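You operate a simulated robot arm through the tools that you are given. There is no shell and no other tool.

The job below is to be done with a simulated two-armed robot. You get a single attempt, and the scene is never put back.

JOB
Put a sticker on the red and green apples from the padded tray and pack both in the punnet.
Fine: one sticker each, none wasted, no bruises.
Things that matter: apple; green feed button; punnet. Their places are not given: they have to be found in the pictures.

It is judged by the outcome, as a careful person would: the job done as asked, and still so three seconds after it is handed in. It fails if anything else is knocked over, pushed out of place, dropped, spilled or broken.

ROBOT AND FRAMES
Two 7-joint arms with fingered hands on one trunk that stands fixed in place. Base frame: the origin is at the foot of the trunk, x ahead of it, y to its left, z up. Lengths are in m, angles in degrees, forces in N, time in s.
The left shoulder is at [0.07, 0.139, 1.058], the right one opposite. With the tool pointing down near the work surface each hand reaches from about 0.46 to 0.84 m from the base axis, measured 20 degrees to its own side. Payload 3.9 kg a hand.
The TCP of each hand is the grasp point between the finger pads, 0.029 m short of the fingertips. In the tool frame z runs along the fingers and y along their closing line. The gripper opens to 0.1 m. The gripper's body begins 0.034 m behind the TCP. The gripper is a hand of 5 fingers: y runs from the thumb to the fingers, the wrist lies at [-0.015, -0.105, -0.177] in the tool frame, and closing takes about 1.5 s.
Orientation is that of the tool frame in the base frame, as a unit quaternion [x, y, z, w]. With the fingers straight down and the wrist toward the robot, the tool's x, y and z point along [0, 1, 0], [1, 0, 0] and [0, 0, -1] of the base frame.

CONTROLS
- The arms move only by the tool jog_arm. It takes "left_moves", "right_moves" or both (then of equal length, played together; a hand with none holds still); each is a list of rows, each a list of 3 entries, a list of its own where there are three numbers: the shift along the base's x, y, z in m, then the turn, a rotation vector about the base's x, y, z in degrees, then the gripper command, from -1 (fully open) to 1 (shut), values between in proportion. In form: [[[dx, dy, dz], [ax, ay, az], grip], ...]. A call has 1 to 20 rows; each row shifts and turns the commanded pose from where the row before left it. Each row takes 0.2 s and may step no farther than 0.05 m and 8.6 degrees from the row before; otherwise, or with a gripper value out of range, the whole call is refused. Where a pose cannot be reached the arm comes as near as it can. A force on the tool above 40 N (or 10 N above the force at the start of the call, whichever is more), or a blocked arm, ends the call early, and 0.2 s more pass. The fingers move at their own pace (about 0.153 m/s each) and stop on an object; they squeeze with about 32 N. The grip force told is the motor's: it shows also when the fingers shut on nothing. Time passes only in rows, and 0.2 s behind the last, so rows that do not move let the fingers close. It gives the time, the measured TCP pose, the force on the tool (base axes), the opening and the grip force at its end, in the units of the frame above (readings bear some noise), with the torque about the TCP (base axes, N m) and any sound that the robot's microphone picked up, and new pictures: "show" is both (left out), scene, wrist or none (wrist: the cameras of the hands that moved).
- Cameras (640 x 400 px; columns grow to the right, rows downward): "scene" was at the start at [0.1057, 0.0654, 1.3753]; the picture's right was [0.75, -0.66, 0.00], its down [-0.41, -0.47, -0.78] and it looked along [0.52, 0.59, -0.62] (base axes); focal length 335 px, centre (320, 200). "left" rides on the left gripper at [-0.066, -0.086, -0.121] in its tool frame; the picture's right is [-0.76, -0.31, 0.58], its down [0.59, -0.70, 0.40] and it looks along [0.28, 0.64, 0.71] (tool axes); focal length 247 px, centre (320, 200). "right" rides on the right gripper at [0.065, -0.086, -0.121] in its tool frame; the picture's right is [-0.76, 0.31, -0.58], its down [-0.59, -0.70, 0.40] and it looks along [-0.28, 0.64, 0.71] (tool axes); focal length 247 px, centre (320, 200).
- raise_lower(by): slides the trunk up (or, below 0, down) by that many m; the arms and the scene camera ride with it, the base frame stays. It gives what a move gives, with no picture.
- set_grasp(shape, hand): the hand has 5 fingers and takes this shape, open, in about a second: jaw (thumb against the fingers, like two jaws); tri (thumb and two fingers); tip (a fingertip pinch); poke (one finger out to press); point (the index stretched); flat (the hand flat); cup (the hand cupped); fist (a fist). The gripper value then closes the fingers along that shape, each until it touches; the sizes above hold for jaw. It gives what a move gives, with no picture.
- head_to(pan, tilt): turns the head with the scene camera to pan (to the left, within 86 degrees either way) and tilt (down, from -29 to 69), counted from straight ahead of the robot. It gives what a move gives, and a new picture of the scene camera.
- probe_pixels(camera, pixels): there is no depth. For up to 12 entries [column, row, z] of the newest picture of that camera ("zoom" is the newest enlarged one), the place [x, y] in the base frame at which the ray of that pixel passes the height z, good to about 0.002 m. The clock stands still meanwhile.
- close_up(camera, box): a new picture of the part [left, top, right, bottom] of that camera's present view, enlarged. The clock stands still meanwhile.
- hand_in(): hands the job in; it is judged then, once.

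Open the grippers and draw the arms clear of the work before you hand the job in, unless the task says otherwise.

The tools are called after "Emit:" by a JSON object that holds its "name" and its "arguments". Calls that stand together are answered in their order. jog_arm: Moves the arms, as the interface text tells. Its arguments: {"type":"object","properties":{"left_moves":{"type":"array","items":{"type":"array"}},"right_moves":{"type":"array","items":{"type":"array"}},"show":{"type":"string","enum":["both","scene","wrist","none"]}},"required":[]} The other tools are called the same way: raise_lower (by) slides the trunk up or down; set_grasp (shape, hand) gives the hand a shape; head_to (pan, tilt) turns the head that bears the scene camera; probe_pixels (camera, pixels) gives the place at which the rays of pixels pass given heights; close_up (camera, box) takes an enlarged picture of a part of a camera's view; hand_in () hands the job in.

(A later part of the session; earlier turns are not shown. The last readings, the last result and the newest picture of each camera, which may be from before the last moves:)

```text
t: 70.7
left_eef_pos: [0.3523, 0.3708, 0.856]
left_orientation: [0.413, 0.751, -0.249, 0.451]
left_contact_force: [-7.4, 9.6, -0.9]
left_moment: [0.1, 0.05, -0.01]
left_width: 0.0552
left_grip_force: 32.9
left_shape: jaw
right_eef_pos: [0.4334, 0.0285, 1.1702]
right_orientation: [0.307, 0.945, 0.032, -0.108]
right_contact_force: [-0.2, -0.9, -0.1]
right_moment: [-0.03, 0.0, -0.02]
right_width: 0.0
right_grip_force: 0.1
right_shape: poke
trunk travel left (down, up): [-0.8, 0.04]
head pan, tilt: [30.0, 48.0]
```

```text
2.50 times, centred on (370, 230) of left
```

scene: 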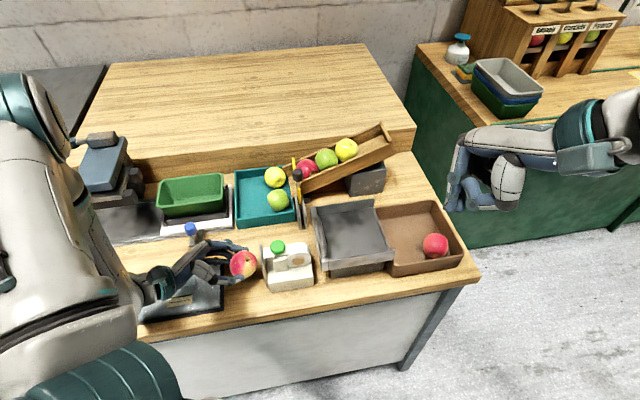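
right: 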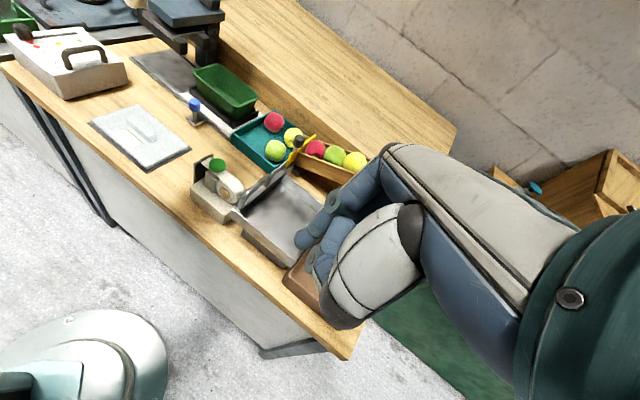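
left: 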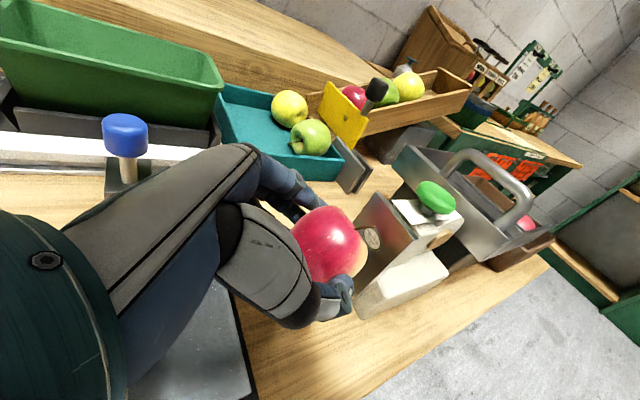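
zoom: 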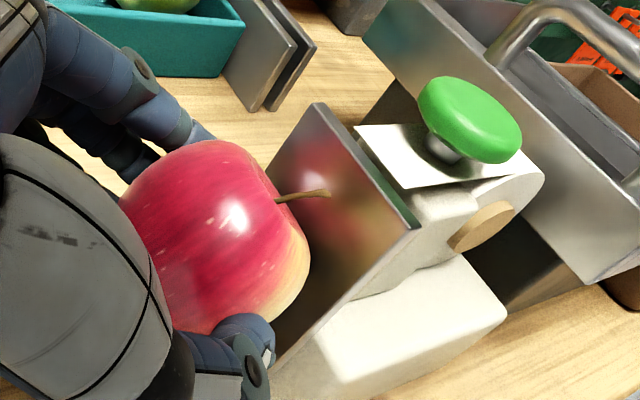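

Contact with about 12 N and the sticker is no longer visible on the plate. I back off and look for the sticker on the apple.

Emit:
{"name": "jog_arm", "arguments": {"left_moves": [[[-0.0015, 0.0019, 0], [0, 0, 0], 0.1], [[-0.0035, 0.0043, 0], [0, 0, 0], 0.1], [[-0.006, 0.0075, 0], [0, 0, 0], 0.1], [[-0.006, 0.0075, 0.005], [0, 0, 0], 0.1], [[0, 0, 0], [0, 0, 0], 0.1]], "show": "both"}}

Emit:
{"name": "close_up", "arguments": {"camera": "left", "box": [290, 150, 450, 310]}}

Emit:
{"name": "close_up", "arguments": {"camera": "scene", "box": [210, 230, 290, 290]}}

Emit:
{"name": "close_up", "arguments": {"camera": "right", "box": [160, 120, 240, 190]}}

```text
t: 71.9
left_eef_pos: [0.3345, 0.3912, 0.8617]
left_orientation: [0.413, 0.752, -0.248, 0.449]
left_contact_force: [-0.5, -0.1, 0.4]
left_moment: [0.05, 0.04, -0.03]
left_width: 0.0546
left_grip_force: 31.6
left_shape: jaw
right_eef_pos: [0.4349, 0.0265, 1.1699]
right_orientation: [0.307, 0.945, 0.033, -0.109]
right_contact_force: [0.8, 0.4, 0.2]
right_moment: [0.0, 0.03, 0.0]
right_width: 0.0
right_grip_force: 0.1
right_shape: poke
trunk travel left (down, up): [-0.8, 0.04]
head pan, tilt: [30.0, 48.0]
```

scene: 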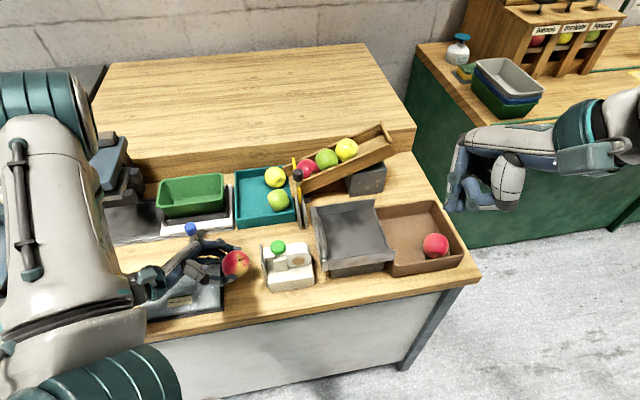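
left: 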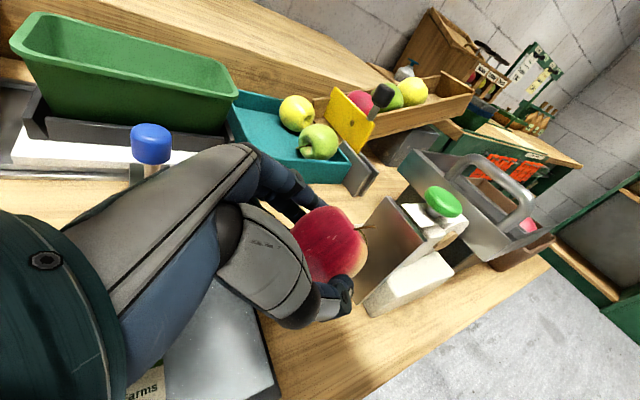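

```text
2.50 times, centred on (370, 230) of left
```

zoom: 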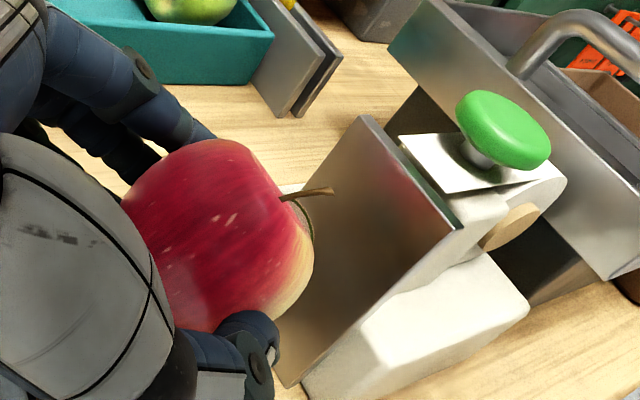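

```text
6.67 times, centred on (250, 260) of scene
```

zoom: 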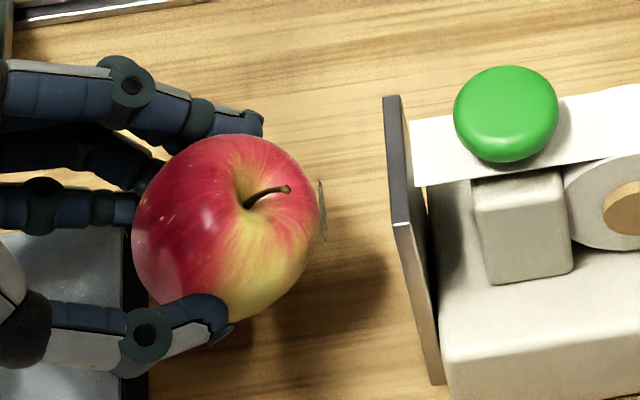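

```text
5.71 times, centred on (200, 155) of right
```

zoom: 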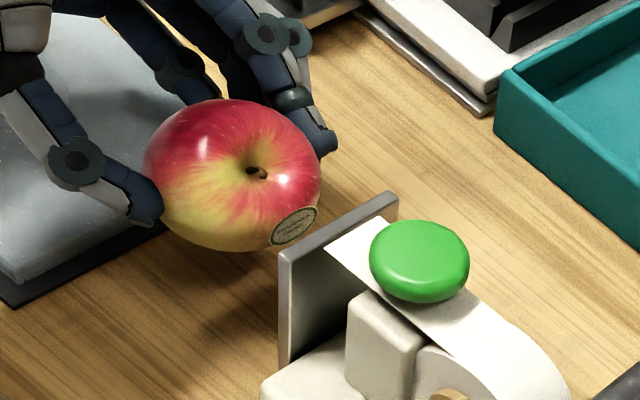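

The sticker is now on the red apple (right zoom (295,228)) and gone from the plate. I lift the apple clear and turn the hand back upright while drawing it away from the dispenser.

Emit:
{"name": "jog_arm", "arguments": {"left_moves": [[[0.0, 0.005, 0.02], [0, 0, 0], 0.1], [[0.002, 0.006, 0.02], [6.57, 4.1, 0], 0.1], [[0.006, 0.006, 0.02], [6.57, 4.1, 0], 0.1], [[0.008, 0.006, 0.015], [6.57, 4.1, 0], 0.1], [[0.01, 0.006, 0.015], [6.57, 4.1, 0], 0.1], [[0.012, 0.006, 0.01], [6.57, 4.1, 0], 0.1], [[0.012, 0.006, 0.01], [6.57, 4.1, 0], 0.1], [[0.012, 0.006, 0.01], [6.57, 4.1, 0], 0.1], [[0.012, 0.006, 0.005], [6.57, 4.1, 0], 0.1], [[0, 0, 0], [0, 0, 0], 0.1]], "show": "both"}}

```text
t: 74.1
left_eef_pos: [0.4031, 0.4494, 0.9786]
left_orientation: [0.475, 0.88, -0.008, -0.003]
left_contact_force: [0.8, 0.6, -0.8]
left_moment: [0.0, -0.03, 0.02]
left_width: 0.055
left_grip_force: 31.9
left_shape: jaw
right_eef_pos: [0.4344, 0.0284, 1.1696]
right_orientation: [0.307, 0.945, 0.033, -0.109]
right_contact_force: [-1.0, 0.9, -0.8]
right_moment: [0.01, 0.0, -0.02]
right_width: 0.0
right_grip_force: 0.0
right_shape: poke
trunk travel left (down, up): [-0.8, 0.04]
head pan, tilt: [30.0, 48.0]
```

scene: 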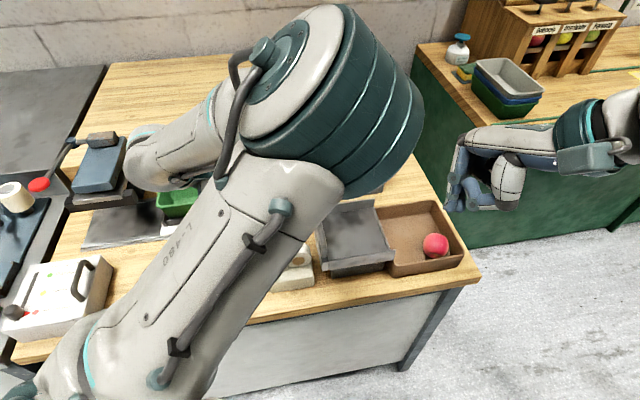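
left: 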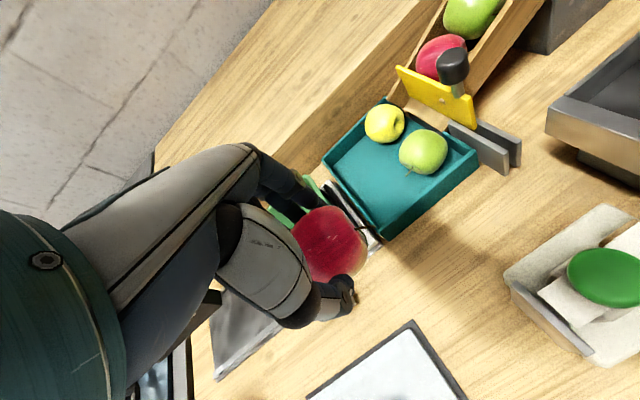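

The elbow has swung across the view, so I shift the right hand a little further right for safety while moving the left hand above the punnet's left half, turning to yaw about -48° so the fingers close along the punnet's long side.

Emit:
{"name": "jog_arm", "arguments": {"left_moves": [[[0.002, 0.016, 0.004], [0, 0, -8.1], 0.1], [[0.002, 0.016, 0.004], [0, 0, -8.1], 0.1], [[0.002, 0.016, 0.004], [0, 0, -8.1], 0.1], [[0.002, 0.016, 0.004], [0, 0, -8.1], 0.1], [[0.002, 0.016, 0.004], [0, 0, -8.1], 0.1], [[0.002, 0.016, 0.004], [0, 0, -8.1], 0.1], [[0.002, 0.016, 0.004], [0, 0, -8.1], 0.1], [[0.002, 0.016, 0.004], [0, 0, -8.1], 0.1], [[0.002, 0.016, 0.004], [0, 0, -8.1], 0.1], [[0.002, 0.016, 0.004], [0, 0, -8.1], 0.1], [[0, 0, 0], [0, 0, 0], 0.1]], "right_moves": [[[0, -0.01, 0], [0, 0, 0], -1], [[0, -0.015, 0], [0, 0, 0], -1], [[0, -0.015, 0], [0, 0, 0], -1], [[0, -0.015, 0], [0, 0, 0], -1], [[0, -0.015, 0], [0, 0, 0], -1], [[0, -0.01, 0], [0, 0, 0], -1], [[0, 0, 0], [0, 0, 0], -1], [[0, 0, 0], [0, 0, 0], -1], [[0, 0, 0], [0, 0, 0], -1], [[0, 0, 0], [0, 0, 0], -1], [[0, 0, 0], [0, 0, 0], -1]], "show": "both"}}

```text
t: 76.5
left_eef_pos: [0.4289, 0.6005, 1.0253]
left_orientation: [0.936, 0.352, 0.001, 0.001]
left_contact_force: [0.9, -0.2, -1.2]
left_moment: [-0.01, -0.02, 0.04]
left_width: 0.0548
left_grip_force: 32.0
left_shape: jaw
right_eef_pos: [0.4346, -0.0543, 1.1721]
right_orientation: [0.307, 0.945, 0.033, -0.11]
right_contact_force: [0.0, -0.9, 0.4]
right_moment: [0.03, 0.01, 0.01]
right_width: 0.0001
right_grip_force: 0.0
right_shape: poke
trunk travel left (down, up): [-0.8, 0.04]
head pan, tilt: [30.0, 48.0]
```

scene: 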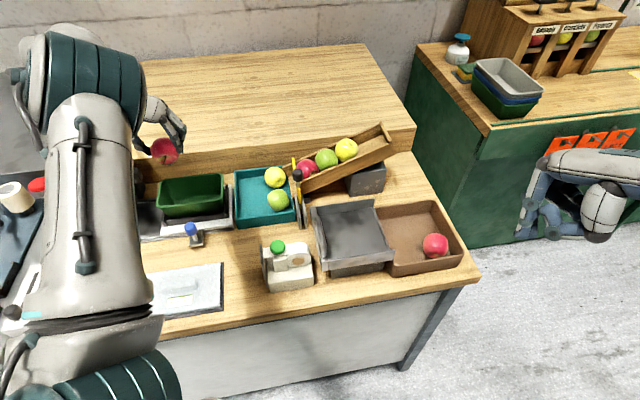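
right: 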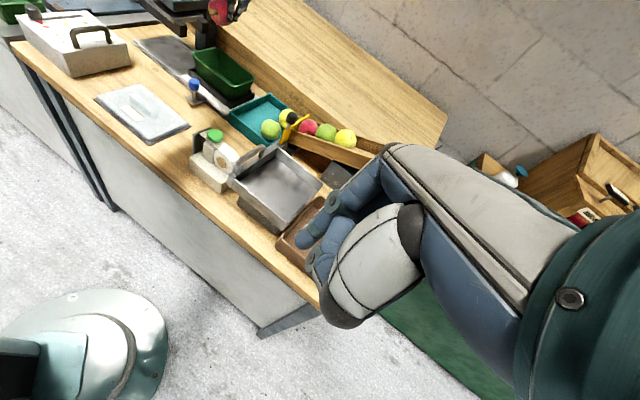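
left: 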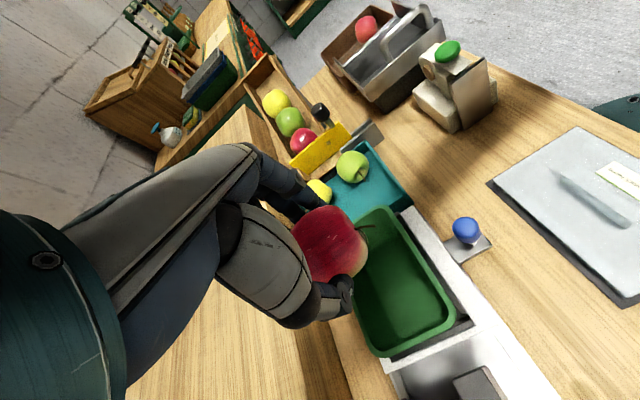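

The hand is above the punnet with the red apple. I zoom into the left view to measure the punnet's inside.

Emit:
{"name": "close_up", "arguments": {"camera": "left", "box": [320, 190, 500, 400]}}

Emit:
{"name": "close_up", "arguments": {"camera": "scene", "box": [130, 130, 250, 240]}}

Emit:
{"name": "close_up", "arguments": {"camera": "right", "box": [170, 0, 310, 120]}}

```text
1.90 times, centred on (410, 295) of left
```

zoom: 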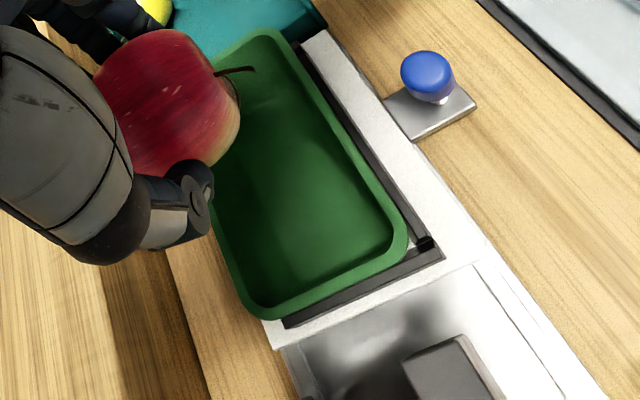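

```text
3.64 times, centred on (190, 185) of scene
```

zoom: 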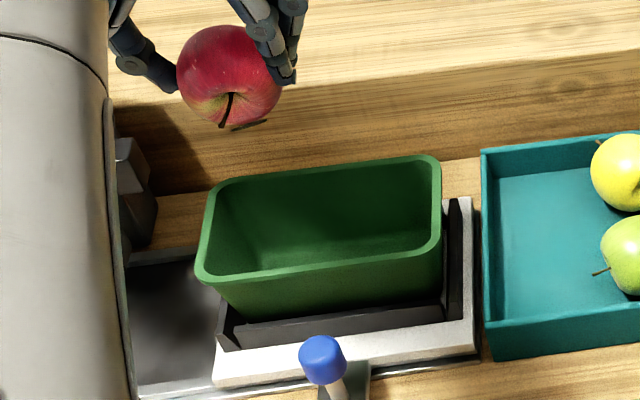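

```text
3.33 times, centred on (240, 60) of right
```

zoom: 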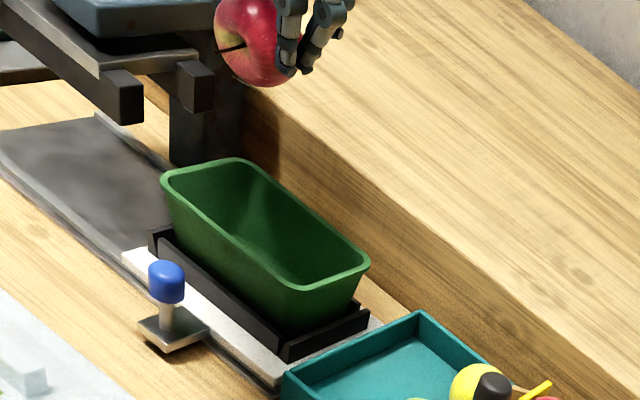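

Before lowering, I check the machine's dark arm blocks at the punnet's left (right zoom (120,100) and (195,85)), since my thumb and wrist will come near them.

Emit:
{"name": "probe_pixels", "arguments": {"camera": "right", "pixels": [[180, 32, 0.85], [180, 32, 0.9], [180, 32, 0.95], [200, 28, 0.85], [200, 28, 0.9], [200, 28, 0.95], [189, 114, 0.88], [212, 107, 0.88], [250, 140, 0.88], [226, 150, 0.88]]}}

Emit:
{"name": "probe_pixels", "arguments": {"camera": "scene", "pixels": [[138.6, 176, 0.85], [138.6, 176, 0.9], [138.6, 176, 0.95], [138.6, 195, 0.85], [138.6, 195, 0.9]]}}

Emit:
{"name": "probe_pixels", "arguments": {"camera": "left", "pixels": [[382, 207, 0.88], [353, 346, 0.88], [453, 321, 0.88], [400, 300, 0.8], [385, 240, 0.8], [440, 310, 0.8], [375, 340, 0.8]]}}

```text
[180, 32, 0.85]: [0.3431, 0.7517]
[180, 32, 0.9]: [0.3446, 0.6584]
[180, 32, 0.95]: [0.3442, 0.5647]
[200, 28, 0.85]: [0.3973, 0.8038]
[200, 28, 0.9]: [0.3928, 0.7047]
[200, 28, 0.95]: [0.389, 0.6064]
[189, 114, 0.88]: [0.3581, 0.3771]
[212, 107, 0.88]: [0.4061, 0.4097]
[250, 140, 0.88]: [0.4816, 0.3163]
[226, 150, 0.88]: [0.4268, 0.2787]
```

```text
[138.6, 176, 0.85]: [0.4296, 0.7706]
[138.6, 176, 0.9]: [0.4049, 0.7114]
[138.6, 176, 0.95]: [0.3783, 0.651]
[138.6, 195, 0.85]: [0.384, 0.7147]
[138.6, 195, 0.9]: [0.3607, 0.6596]
```

```text
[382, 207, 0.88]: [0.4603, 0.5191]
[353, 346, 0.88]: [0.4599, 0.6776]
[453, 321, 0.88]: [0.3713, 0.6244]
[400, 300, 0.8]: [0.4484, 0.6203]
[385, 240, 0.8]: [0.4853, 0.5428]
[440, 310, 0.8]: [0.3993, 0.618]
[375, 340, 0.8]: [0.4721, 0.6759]
```

The machine's arm blocks stand about 0.11 m left of the punnet's centre at z≈0.9, so I will tilt the hand to keep the wrist above the punnet rather than over the machine. I re-probe the punnet's rim corners from this view to confirm its centre.

Emit:
{"name": "probe_pixels", "arguments": {"camera": "left", "pixels": [[454.7, 316, 0.88], [378.4, 355.5, 0.88], [394, 211, 0.88], [362, 213.4, 0.88], [440, 312, 0.84], [383, 335, 0.84], [388, 232, 0.84], [448, 305, 0.88], [385, 345, 0.88]]}}

Emit:
{"name": "probe_pixels", "arguments": {"camera": "scene", "pixels": [[156.5, 206, 0.88], [160, 182, 0.88], [222.5, 174, 0.88], [223, 195.5, 0.88]]}}

Emit:
{"name": "probe_pixels", "arguments": {"camera": "right", "pixels": [[192, 54.5, 0.88], [213, 47.5, 0.88], [251, 79.5, 0.88], [230, 89, 0.88]]}}

```text
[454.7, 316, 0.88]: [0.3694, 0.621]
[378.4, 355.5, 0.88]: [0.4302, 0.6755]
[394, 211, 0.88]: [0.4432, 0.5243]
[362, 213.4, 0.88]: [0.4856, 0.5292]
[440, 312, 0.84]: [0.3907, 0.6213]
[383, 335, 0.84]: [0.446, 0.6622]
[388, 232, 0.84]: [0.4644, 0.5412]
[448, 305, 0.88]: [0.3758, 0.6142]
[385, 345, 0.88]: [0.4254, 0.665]
```

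```text
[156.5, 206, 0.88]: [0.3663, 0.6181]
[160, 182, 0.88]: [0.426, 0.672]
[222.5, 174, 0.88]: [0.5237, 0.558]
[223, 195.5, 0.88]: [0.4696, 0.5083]
```

```text
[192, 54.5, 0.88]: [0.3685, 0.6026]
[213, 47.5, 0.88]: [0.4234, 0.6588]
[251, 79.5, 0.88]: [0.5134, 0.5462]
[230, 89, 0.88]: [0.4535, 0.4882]
```

The punnet centre is [0.447,0.588], long axis [-0.642,0.767]. I tilt the hand 25° so the wrist sits above it and position the apple over the left half, still above the rim.

Emit:
{"name": "jog_arm", "arguments": {"left_moves": [[[0.0034, -0.0016, -0.008], [6.27, 5.49, 0], 0.1], [[0.0034, -0.0016, -0.01], [6.27, 5.49, 0], 0.1], [[0.0034, -0.0016, -0.01], [6.27, 5.49, 0], 0.1], [[0, 0, -0.01], [0, 0, 0], 0.1], [[0, 0, 0], [0, 0, 0], 0.1]], "show": "both"}}

Emit:
{"name": "close_up", "arguments": {"camera": "left", "box": [250, 150, 490, 370]}}

Emit:
{"name": "close_up", "arguments": {"camera": "scene", "box": [110, 120, 250, 240]}}

Emit:
{"name": "close_up", "arguments": {"camera": "right", "box": [160, 0, 280, 110]}}

```text
t: 77.7
left_eef_pos: [0.4413, 0.5971, 0.9876]
left_orientation: [0.915, 0.343, -0.075, -0.2]
left_contact_force: [-1.0, -0.5, -1.2]
left_moment: [-0.01, 0.03, 0.02]
left_width: 0.055
left_grip_force: 32.1
left_shape: jaw
right_eef_pos: [0.4335, -0.0535, 1.1717]
right_orientation: [0.307, 0.945, 0.032, -0.108]
right_contact_force: [1.1, 0.4, 0.5]
right_moment: [0.01, -0.01, -0.04]
right_width: 0.0
right_grip_force: 0.1
right_shape: poke
trunk travel left (down, up): [-0.8, 0.04]
head pan, tilt: [30.0, 48.0]
```

scene: 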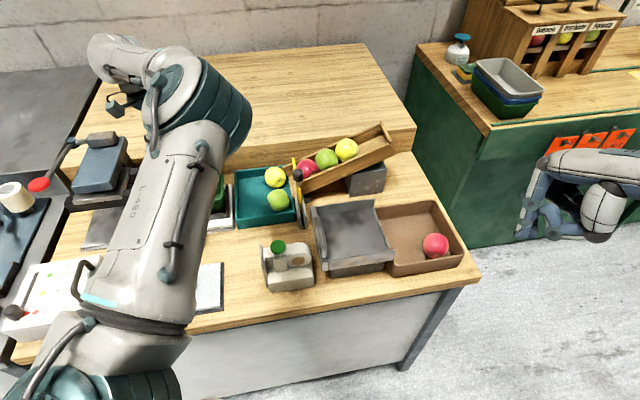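
left: 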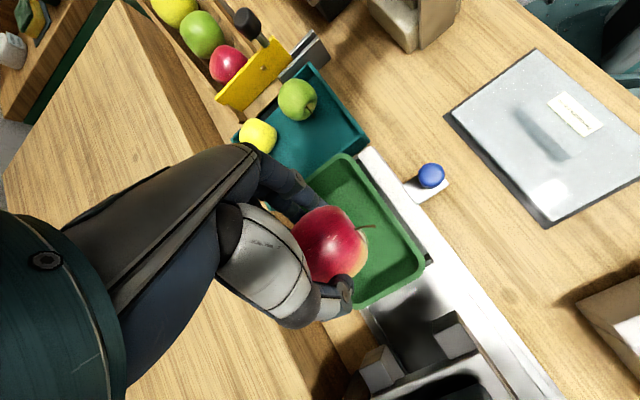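

```text
1.82 times, centred on (370, 260) of left
```

zoom: 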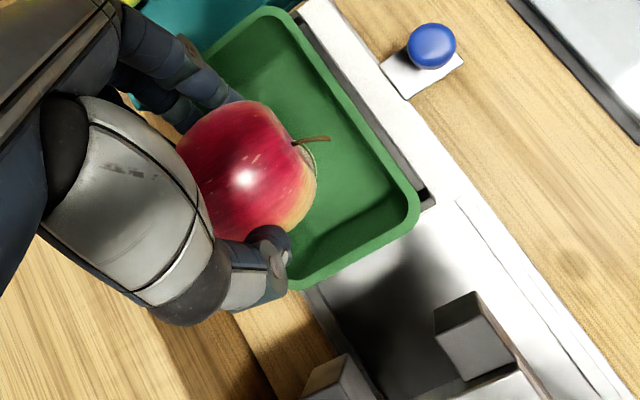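

```text
3.33 times, centred on (180, 180) of scene
```

zoom: 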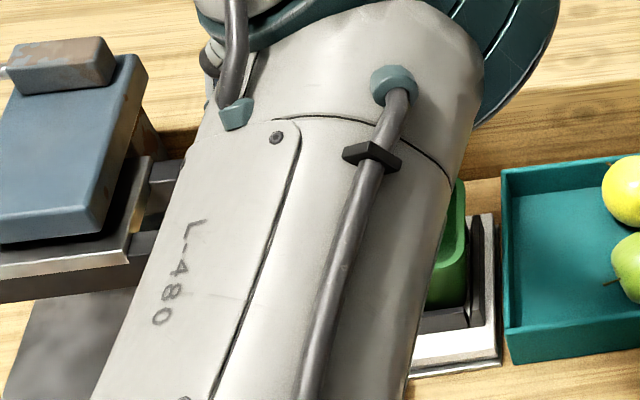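

```text
3.64 times, centred on (220, 55) of right
```

zoom: 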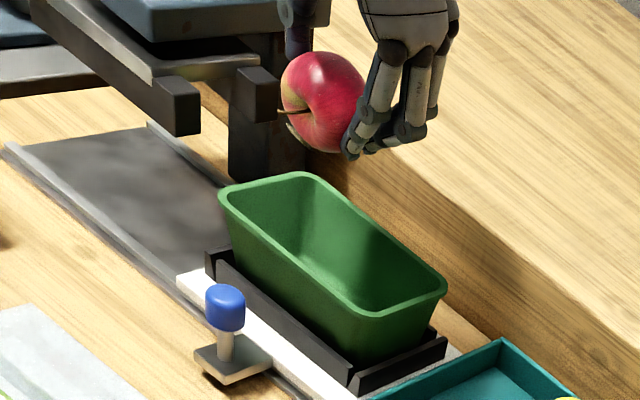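

The apple hovers over the punnet's left half, though the measured pose lags the command by about 1 cm. I hold still a moment to see whether the arm converges.

Emit:
{"name": "jog_arm", "arguments": {"left_moves": [[[0, 0, 0], [0, 0, 0], 0.1], [[0, 0, 0], [0, 0, 0], 0.1], [[0, 0, 0], [0, 0, 0], 0.1]], "show": "none"}}

```text
t: 78.5
left_eef_pos: [0.441, 0.5975, 0.9881]
left_orientation: [0.914, 0.344, -0.076, -0.2]
left_contact_force: [-0.5, 0.5, -1.0]
left_moment: [0.0, -0.02, 0.02]
left_width: 0.055
left_grip_force: 31.8
left_shape: jaw
right_eef_pos: [0.4332, -0.0535, 1.1726]
right_orientation: [0.307, 0.945, 0.032, -0.108]
right_contact_force: [-0.1, 0.8, -0.5]
right_moment: [0.01, -0.02, -0.04]
right_width: 0.0
right_grip_force: 0.1
right_shape: poke
trunk travel left (down, up): [-0.8, 0.04]
head pan, tilt: [30.0, 48.0]
```

The offset is steady. Before entering the punnet I need to know how far the finger cluster spreads sideways, so I zoom in on the hand from the right camera.

Emit:
{"name": "close_up", "arguments": {"camera": "right", "box": [225, 40, 265, 75]}}

Emit:
{"name": "close_up", "arguments": {"camera": "right", "box": [190, 30, 290, 130]}}

```text
11.43 times, centred on (245, 58) of right
```

zoom: 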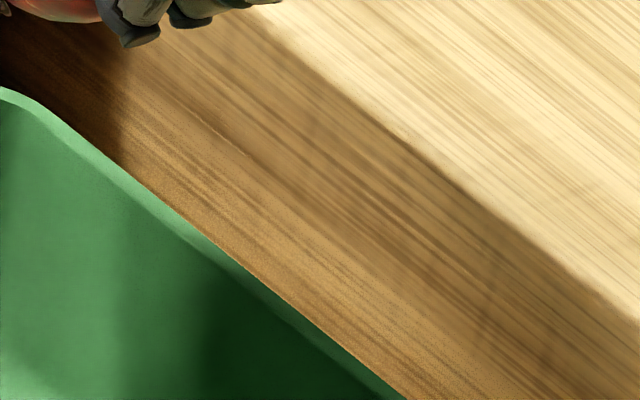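

```text
4.00 times, centred on (240, 80) of right
```

zoom: 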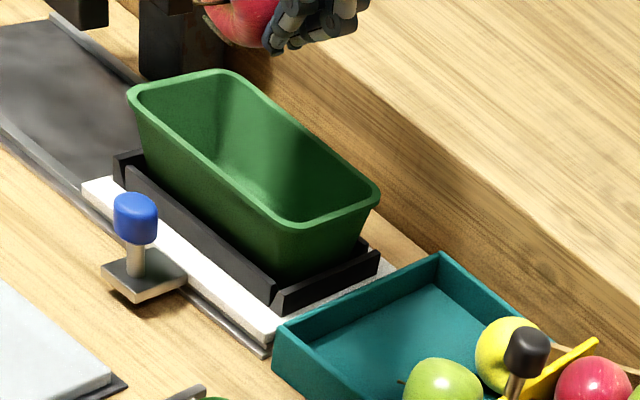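

Emit:
{"name": "close_up", "arguments": {"camera": "right", "box": [210, 0, 300, 60]}}

```text
6.67 times, centred on (255, 30) of right
```

zoom: 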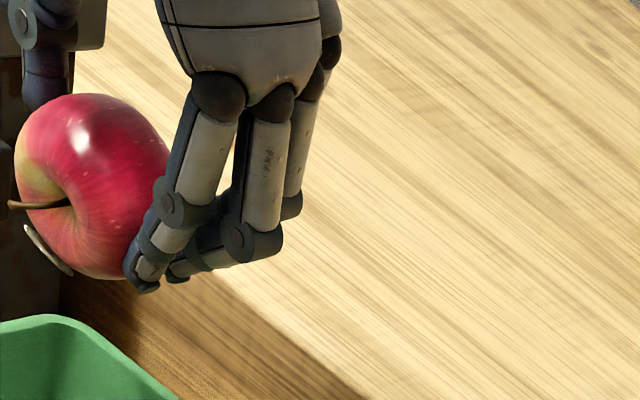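

There are only three fingers opposite the thumb, and they stay within the punnet's width. I lower toward the rim (still above it) to see how the tracking error evolves.

Emit:
{"name": "jog_arm", "arguments": {"left_moves": [[[-0.002, 0.003, -0.015], [0, 0, 0], 0.1], [[-0.002, 0.003, -0.015], [0, 0, 0], 0.1], [[-0.002, 0.002, -0.015], [0, 0, 0], 0.1], [[0, 0, 0], [0, 0, 0], 0.1]], "show": "both"}}

Emit:
{"name": "close_up", "arguments": {"camera": "left", "box": [270, 150, 470, 350]}}

Emit:
{"name": "close_up", "arguments": {"camera": "right", "box": [190, 10, 290, 100]}}

```text
t: 79.5
left_eef_pos: [0.4342, 0.6057, 0.9419]
left_orientation: [0.914, 0.344, -0.075, -0.201]
left_contact_force: [0.5, -0.2, -0.5]
left_moment: [0.0, -0.05, 0.02]
left_width: 0.0547
left_grip_force: 31.9
left_shape: jaw
right_eef_pos: [0.4341, -0.053, 1.1727]
right_orientation: [0.308, 0.945, 0.032, -0.108]
right_contact_force: [0.3, 0.4, -0.1]
right_moment: [-0.01, 0.01, 0.01]
right_width: 0.0
right_grip_force: 0.1
right_shape: poke
trunk travel left (down, up): [-0.8, 0.04]
head pan, tilt: [30.0, 48.0]
```

scene: 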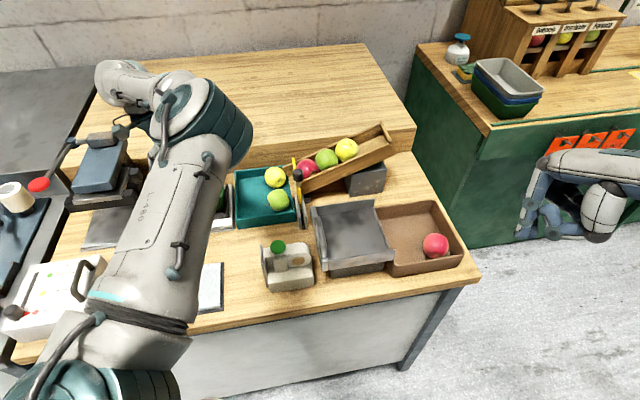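
left: 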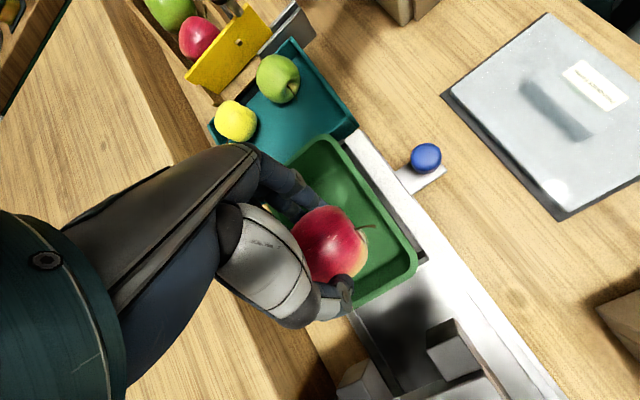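

```text
2.00 times, centred on (370, 250) of left
```

zoom: 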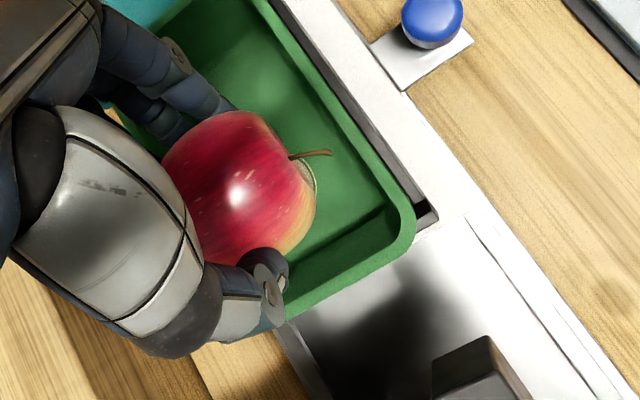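

```text
4.44 times, centred on (240, 55) of right
```

zoom: 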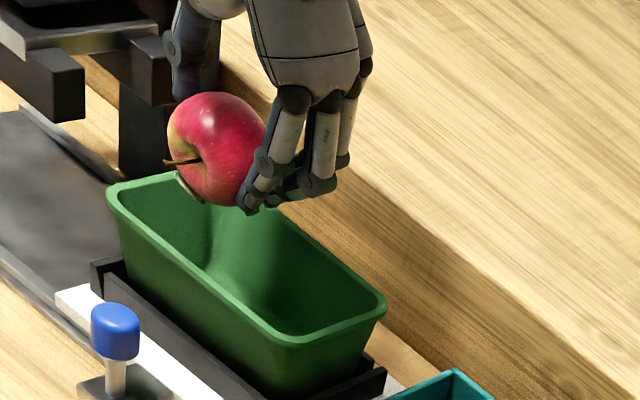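

Apple centre is now at [0.4286,0.612], i.e. 30 mm left of the punnet's centre and on its long axis. I lower it 5 cm into the punnet and check.

Emit:
{"name": "jog_arm", "arguments": {"left_moves": [[[0, 0, -0.012], [0, 0, 0], 0.1], [[0, 0, -0.013], [0, 0, 0], 0.1], [[0, 0, -0.013], [0, 0, 0], 0.1], [[0, 0, -0.012], [0, 0, 0], 0.1], [[0, 0, 0], [0, 0, 0], 0.1]], "show": "both"}}

Emit:
{"name": "close_up", "arguments": {"camera": "left", "box": [270, 150, 470, 350]}}

Emit:
{"name": "close_up", "arguments": {"camera": "right", "box": [190, 10, 290, 100]}}

```text
t: 80.7
left_eef_pos: [0.4339, 0.6067, 0.8933]
left_orientation: [0.914, 0.344, -0.075, -0.201]
left_contact_force: [0.9, -0.4, -1.5]
left_moment: [-0.01, 0.0, -0.02]
left_width: 0.055
left_grip_force: 32.0
left_shape: jaw
right_eef_pos: [0.433, -0.0532, 1.1717]
right_orientation: [0.307, 0.945, 0.032, -0.109]
right_contact_force: [-0.3, 0.3, -0.5]
right_moment: [-0.03, -0.01, 0.02]
right_width: 0.0001
right_grip_force: 0.0
right_shape: poke
trunk travel left (down, up): [-0.8, 0.04]
head pan, tilt: [30.0, 48.0]
```

scene: 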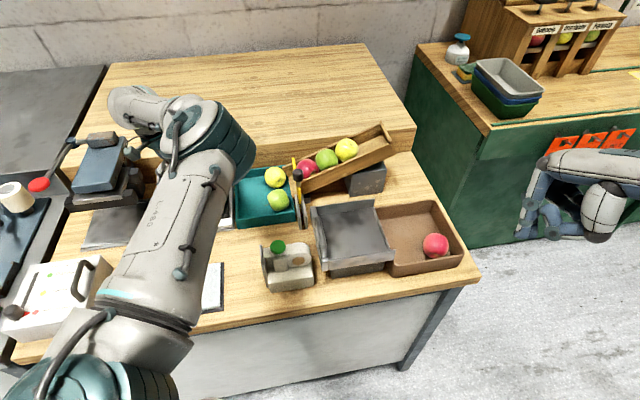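
left: 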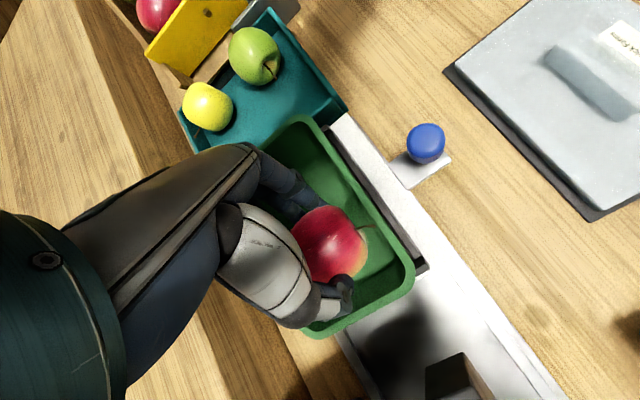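

```text
2.00 times, centred on (370, 250) of left
```

zoom: 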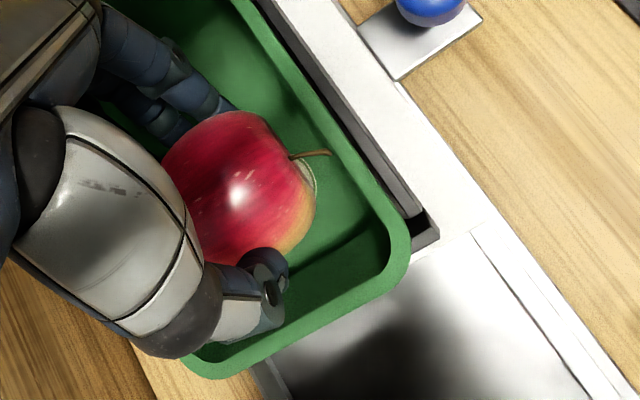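

```text
4.44 times, centred on (240, 55) of right
```

zoom: 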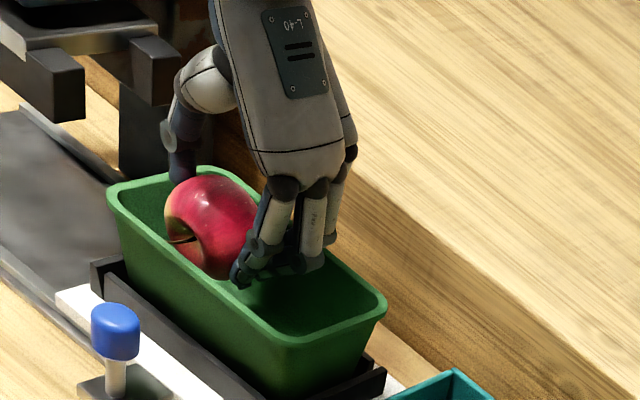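

The apple is well inside, with fingers clear of the rim. I lower 3 cm more, then go gently to the floor.

Emit:
{"name": "jog_arm", "arguments": {"left_moves": [[[0, 0, -0.01], [0, 0, 0], 0.1], [[0, 0, -0.01], [0, 0, 0], 0.1], [[0, 0, -0.01], [0, 0, 0], 0.1], [[0, 0, 0], [0, 0, 0], 0.1]], "show": "wrist"}}

Emit:
{"name": "close_up", "arguments": {"camera": "right", "box": [190, 10, 290, 100]}}

```text
t: 81.7
left_eef_pos: [0.4333, 0.6064, 0.8629]
left_orientation: [0.914, 0.344, -0.075, -0.2]
left_contact_force: [-0.2, -0.5, -0.2]
left_moment: [-0.03, -0.04, -0.02]
left_width: 0.055
left_grip_force: 32.2
left_shape: jaw
right_eef_pos: [0.4334, -0.0528, 1.1723]
right_orientation: [0.307, 0.945, 0.033, -0.108]
right_contact_force: [-0.2, -0.9, 0.2]
right_moment: [0.0, 0.03, 0.02]
right_width: 0.0
right_grip_force: 0.0
right_shape: poke
trunk travel left (down, up): [-0.8, 0.04]
head pan, tilt: [30.0, 48.0]
```

left: 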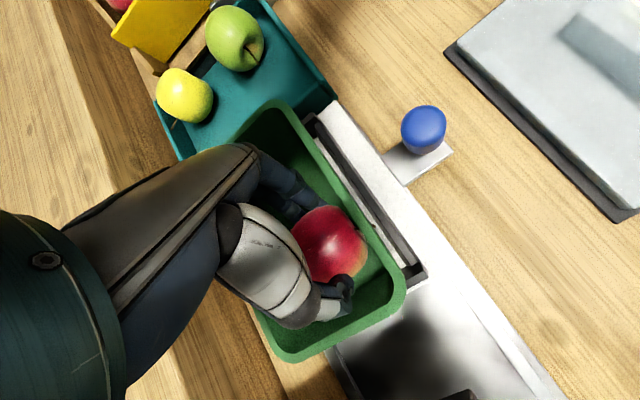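

```text
4.44 times, centred on (240, 55) of right
```

zoom: 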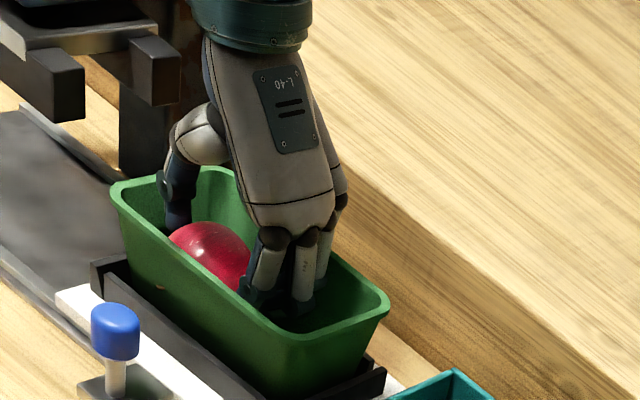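

About 2 cm remain to the floor by my estimate. I continue in 4 mm rows, watching the force.

Emit:
{"name": "jog_arm", "arguments": {"left_moves": [[[0, 0, -0.004], [0, 0, 0], 0.1], [[0, 0, -0.004], [0, 0, 0], 0.1], [[0, 0, -0.003], [0, 0, 0], 0.1]], "show": "none"}}

Emit:
{"name": "jog_arm", "arguments": {"left_moves": [[[0, 0, -0.002], [0, 0, 0], 0.1], [[0, 0, -0.002], [0, 0, 0], 0.1]], "show": "wrist"}}

Emit:
{"name": "close_up", "arguments": {"camera": "right", "box": [190, 10, 290, 100]}}

```text
t: 82.5
left_eef_pos: [0.433, 0.6048, 0.8561]
left_orientation: [0.914, 0.344, -0.072, -0.203]
left_contact_force: [0.8, 2.2, 18.3]
left_moment: [0.16, 0.05, -0.05]
left_width: 0.0544
left_grip_force: 32.6
left_shape: jaw
right_eef_pos: [0.4324, -0.0552, 1.1731]
right_orientation: [0.307, 0.945, 0.035, -0.108]
right_contact_force: [-0.4, -0.2, -0.2]
right_moment: [0.0, 0.03, -0.02]
right_width: 0.0002
right_grip_force: 0.0
right_shape: poke
trunk travel left (down, up): [-0.8, 0.04]
head pan, tilt: [30.0, 48.0]
```

```text
t: 83.1
left_eef_pos: [0.4334, 0.6028, 0.8526]
left_orientation: [0.914, 0.344, -0.071, -0.203]
left_contact_force: [3.9, 1.2, 34.1]
left_moment: [0.28, 0.06, 0.04]
left_width: 0.053
left_grip_force: 31.8
left_shape: jaw
right_eef_pos: [0.4304, -0.0573, 1.1731]
right_orientation: [0.307, 0.945, 0.035, -0.109]
right_contact_force: [-0.5, -0.1, 0.5]
right_moment: [-0.02, -0.01, 0.02]
right_width: 0.0
right_grip_force: 0.1
right_shape: poke
trunk travel left (down, up): [-0.8, 0.04]
head pan, tilt: [30.0, 48.0]
```

left: 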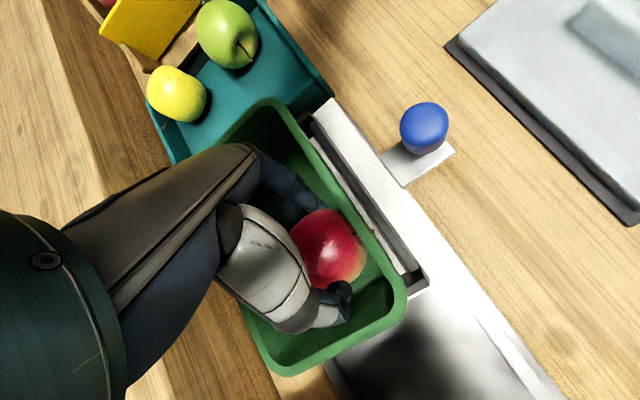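

```text
4.44 times, centred on (240, 55) of right
```

zoom: 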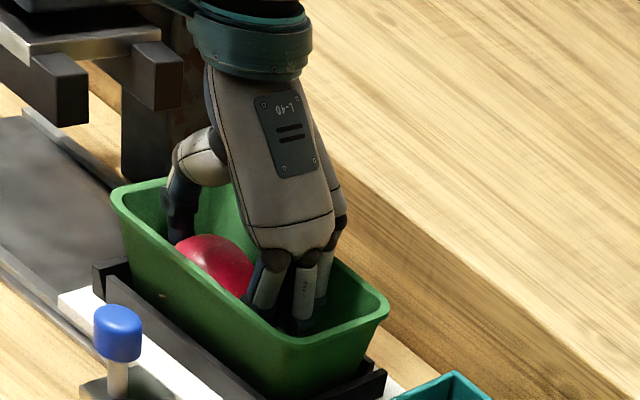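

The floor was reached (force 34 N, more than I wanted), so I relieve it at once by raising 4 mm.

Emit:
{"name": "jog_arm", "arguments": {"left_moves": [[[0, 0, 0.002], [0, 0, 0], 0.1], [[0, 0, 0.002], [0, 0, 0], 0.1]], "show": "none"}}

```text
t: 83.7
left_eef_pos: [0.4324, 0.6054, 0.8532]
left_orientation: [0.914, 0.344, -0.073, -0.201]
left_contact_force: [3.7, 0.0, 20.2]
left_moment: [0.14, 0.02, 0.02]
left_width: 0.0532
left_grip_force: 32.0
left_shape: jaw
right_eef_pos: [0.4325, -0.0554, 1.173]
right_orientation: [0.307, 0.945, 0.035, -0.109]
right_contact_force: [-0.5, -0.1, -0.1]
right_moment: [-0.01, 0.02, -0.01]
right_width: 0.0
right_grip_force: 0.0
right_shape: poke
trunk travel left (down, up): [-0.8, 0.04]
head pan, tilt: [30.0, 48.0]
```

Still 20 N; I raise a few millimetres more until only a light touch remains.

Emit:
{"name": "jog_arm", "arguments": {"left_moves": [[[0, 0, 0.002], [0, 0, 0], 0.1], [[0, 0, 0.001], [0, 0, 0], 0.1]], "show": "none"}}

```text
t: 84.3
left_eef_pos: [0.4336, 0.6058, 0.8553]
left_orientation: [0.914, 0.344, -0.075, -0.201]
left_contact_force: [0.5, -2.8, 7.1]
left_moment: [0.05, 0.04, -0.08]
left_width: 0.054
left_grip_force: 32.2
left_shape: jaw
right_eef_pos: [0.4339, -0.0554, 1.1722]
right_orientation: [0.307, 0.945, 0.033, -0.109]
right_contact_force: [1.3, -0.2, 0.0]
right_moment: [0.03, -0.02, 0.0]
right_width: 0.0
right_grip_force: 0.0
right_shape: poke
trunk travel left (down, up): [-0.8, 0.04]
head pan, tilt: [30.0, 48.0]
```

A light 7 N remains, so the apple rests on the floor. I open the fingers slowly to about 0.066 m.

Emit:
{"name": "jog_arm", "arguments": {"left_moves": [[[0, 0, 0.0005], [0, 0, 0], -0.05], [[0, 0, 0], [0, 0, 0], -0.12], [[0, 0, 0], [0, 0, 0], -0.2], [[0, 0, 0], [0, 0, 0], -0.28], [[0, 0, 0], [0, 0, 0], -0.32]], "show": "wrist"}}

Emit:
{"name": "close_up", "arguments": {"camera": "left", "box": [270, 150, 450, 350]}}

Emit:
{"name": "close_up", "arguments": {"camera": "right", "box": [200, 30, 290, 100]}}

```text
t: 85.5
left_eef_pos: [0.4344, 0.6059, 0.8548]
left_orientation: [0.914, 0.343, -0.075, -0.202]
left_contact_force: [-0.2, -0.9, -0.2]
left_moment: [0.01, -0.01, -0.02]
left_width: 0.0654
left_grip_force: 0.1
left_shape: jaw
right_eef_pos: [0.434, -0.0538, 1.1731]
right_orientation: [0.307, 0.945, 0.033, -0.108]
right_contact_force: [-1.3, 0.0, 0.4]
right_moment: [0.02, -0.03, 0.0]
right_width: 0.0
right_grip_force: 0.0
right_shape: poke
trunk travel left (down, up): [-0.8, 0.04]
head pan, tilt: [30.0, 48.0]
```

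left: 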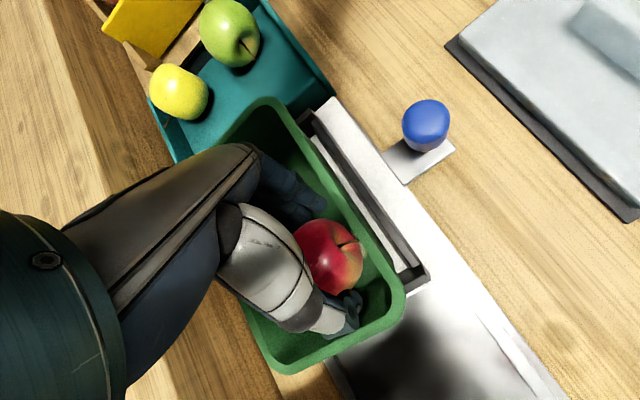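

```text
2.00 times, centred on (360, 250) of left
```

zoom: 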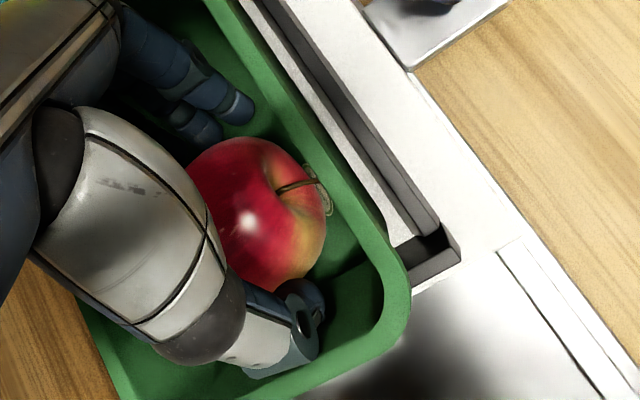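

```text
5.71 times, centred on (245, 65) of right
```

zoom: 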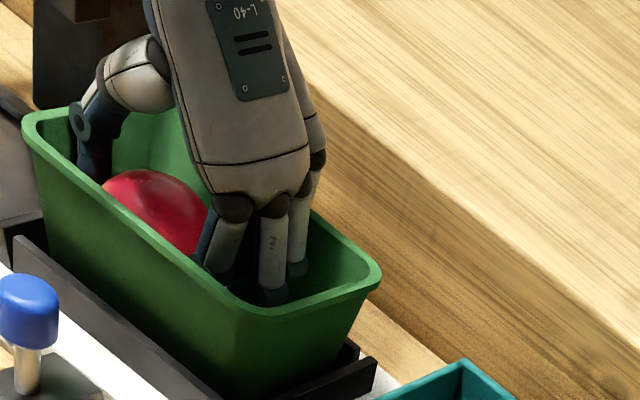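

The apple is released and rests in the punnet (sticker visible at left zoom (320,195)). I lift the hand straight out.

Emit:
{"name": "jog_arm", "arguments": {"left_moves": [[[0, 0, 0.008], [0, 0, 0], -0.36], [[0, 0, 0.012], [0, 0, 0], -0.36], [[0, 0, 0.02], [0, 0, 0], -0.36], [[0, 0, 0.03], [0, 0, 0], -0.36], [[0, 0, 0.03], [0, 0, 0], -0.36], [[0, 0, 0.03], [0, 0, 0], -0.5]], "show": "both"}}

Emit:
{"name": "close_up", "arguments": {"camera": "left", "box": [280, 130, 480, 350]}}

Emit:
{"name": "close_up", "arguments": {"camera": "right", "box": [190, 20, 290, 110]}}

```text
t: 86.9
left_eef_pos: [0.4341, 0.6065, 0.9854]
left_orientation: [0.914, 0.343, -0.074, -0.202]
left_contact_force: [-0.4, -0.4, 0.4]
left_moment: [0.0, -0.01, -0.02]
left_width: 0.0748
left_grip_force: 0.0
left_shape: jaw
right_eef_pos: [0.4339, -0.0544, 1.1723]
right_orientation: [0.307, 0.945, 0.034, -0.109]
right_contact_force: [-0.2, 0.6, 0.1]
right_moment: [-0.01, 0.0, -0.01]
right_width: 0.0002
right_grip_force: 0.0
right_shape: poke
trunk travel left (down, up): [-0.8, 0.04]
head pan, tilt: [30.0, 48.0]
```

scene: 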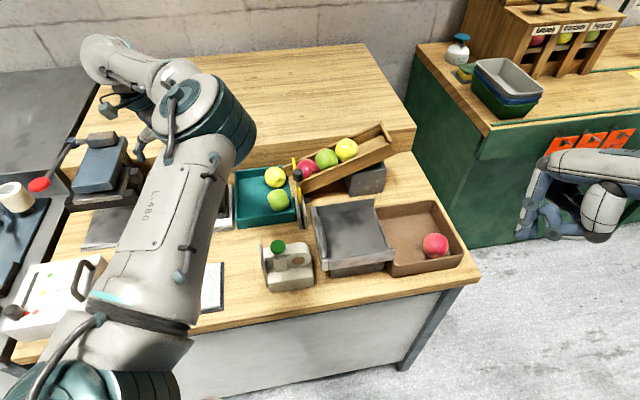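
left: 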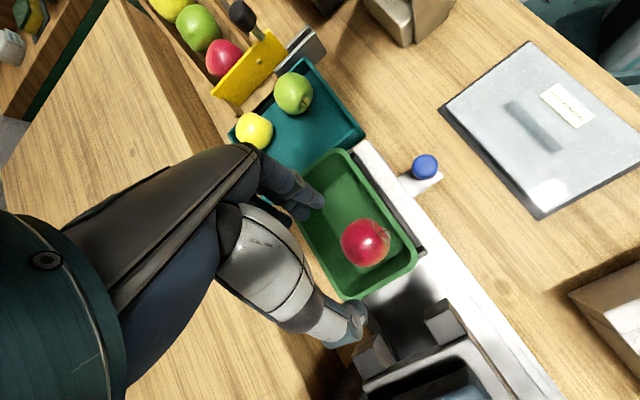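

```text
1.82 times, centred on (380, 240) of left
```

zoom: 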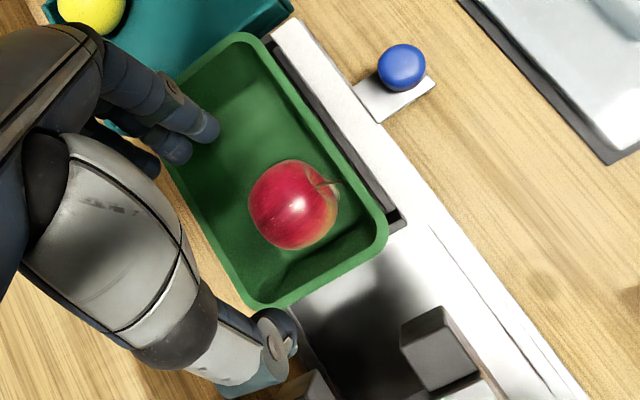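

```text
4.44 times, centred on (240, 65) of right
```

zoom: 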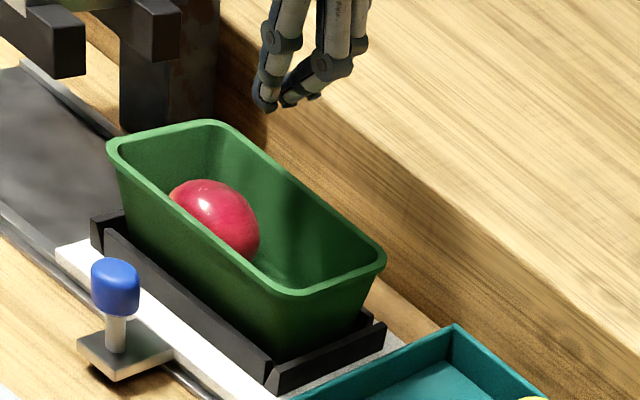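

The red apple lies safely in the punnet. Next is the second sticker: I set the left hand to poke, straighten it and move back over the green button.

Emit:
{"name": "set_grasp", "arguments": {"hand": "left", "shape": "poke"}}

Emit:
{"name": "jog_arm", "arguments": {"left_moves": [[[-0.0024, -0.02, 0.01], [-6.27, -5.49, 0], -1], [[-0.0024, -0.03, 0.01], [-6.27, -5.49, 0], -1], [[-0.0024, -0.035, 0.01], [-6.27, -5.49, 0], -1], [[-0.0024, -0.035, 0.005], [0, 0, -3.4], -1], [[-0.0024, -0.035, 0.003], [0, 0, 0], -1], [[0, 0, 0], [0, 0, 0], -1]], "show": "both"}}

```text
t: 87.8
left_eef_pos: [0.4336, 0.6074, 0.9864]
left_orientation: [0.914, 0.344, -0.076, -0.201]
left_contact_force: [-0.3, -0.2, 0.3]
left_moment: [-0.01, -0.02, 0.0]
left_width: 0.0001
left_grip_force: 0.2
left_shape: poke
right_eef_pos: [0.4343, -0.0535, 1.173]
right_orientation: [0.307, 0.945, 0.032, -0.109]
right_contact_force: [-0.2, 0.2, 0.8]
right_moment: [-0.02, 0.01, 0.03]
right_width: 0.0001
right_grip_force: 0.1
right_shape: poke
trunk travel left (down, up): [-0.8, 0.04]
head pan, tilt: [30.0, 48.0]
```

```text
t: 89.2
left_eef_pos: [0.4215, 0.4521, 1.0192]
left_orientation: [0.946, 0.324, 0.001, 0.002]
left_contact_force: [0.0, 0.3, -0.2]
left_moment: [-0.02, 0.01, -0.04]
left_width: 0.0001
left_grip_force: 0.0
left_shape: poke
right_eef_pos: [0.4325, -0.0521, 1.1726]
right_orientation: [0.307, 0.945, 0.032, -0.109]
right_contact_force: [-0.5, -0.2, 0.1]
right_moment: [0.03, -0.01, 0.01]
right_width: 0.0
right_grip_force: 0.0
right_shape: poke
trunk travel left (down, up): [-0.8, 0.04]
head pan, tilt: [30.0, 48.0]
```

scene: 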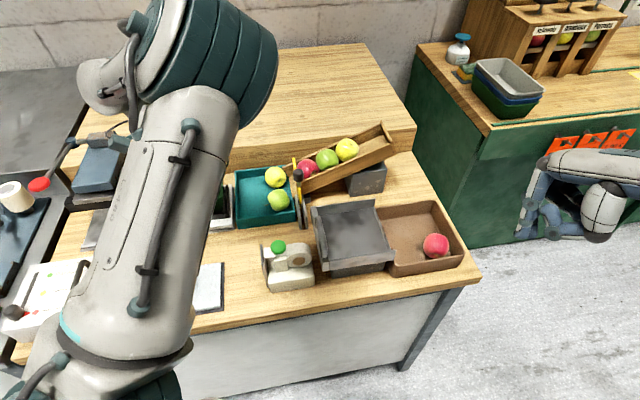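
left: 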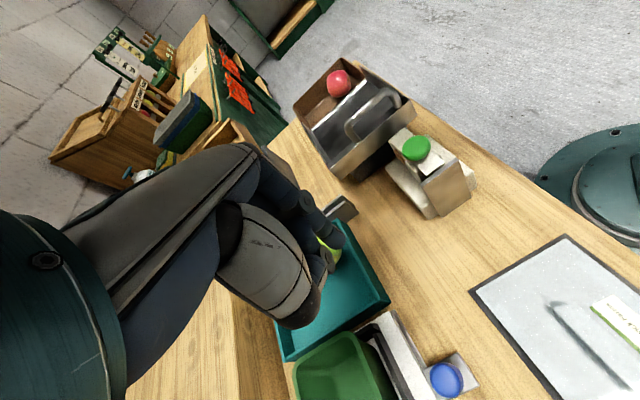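

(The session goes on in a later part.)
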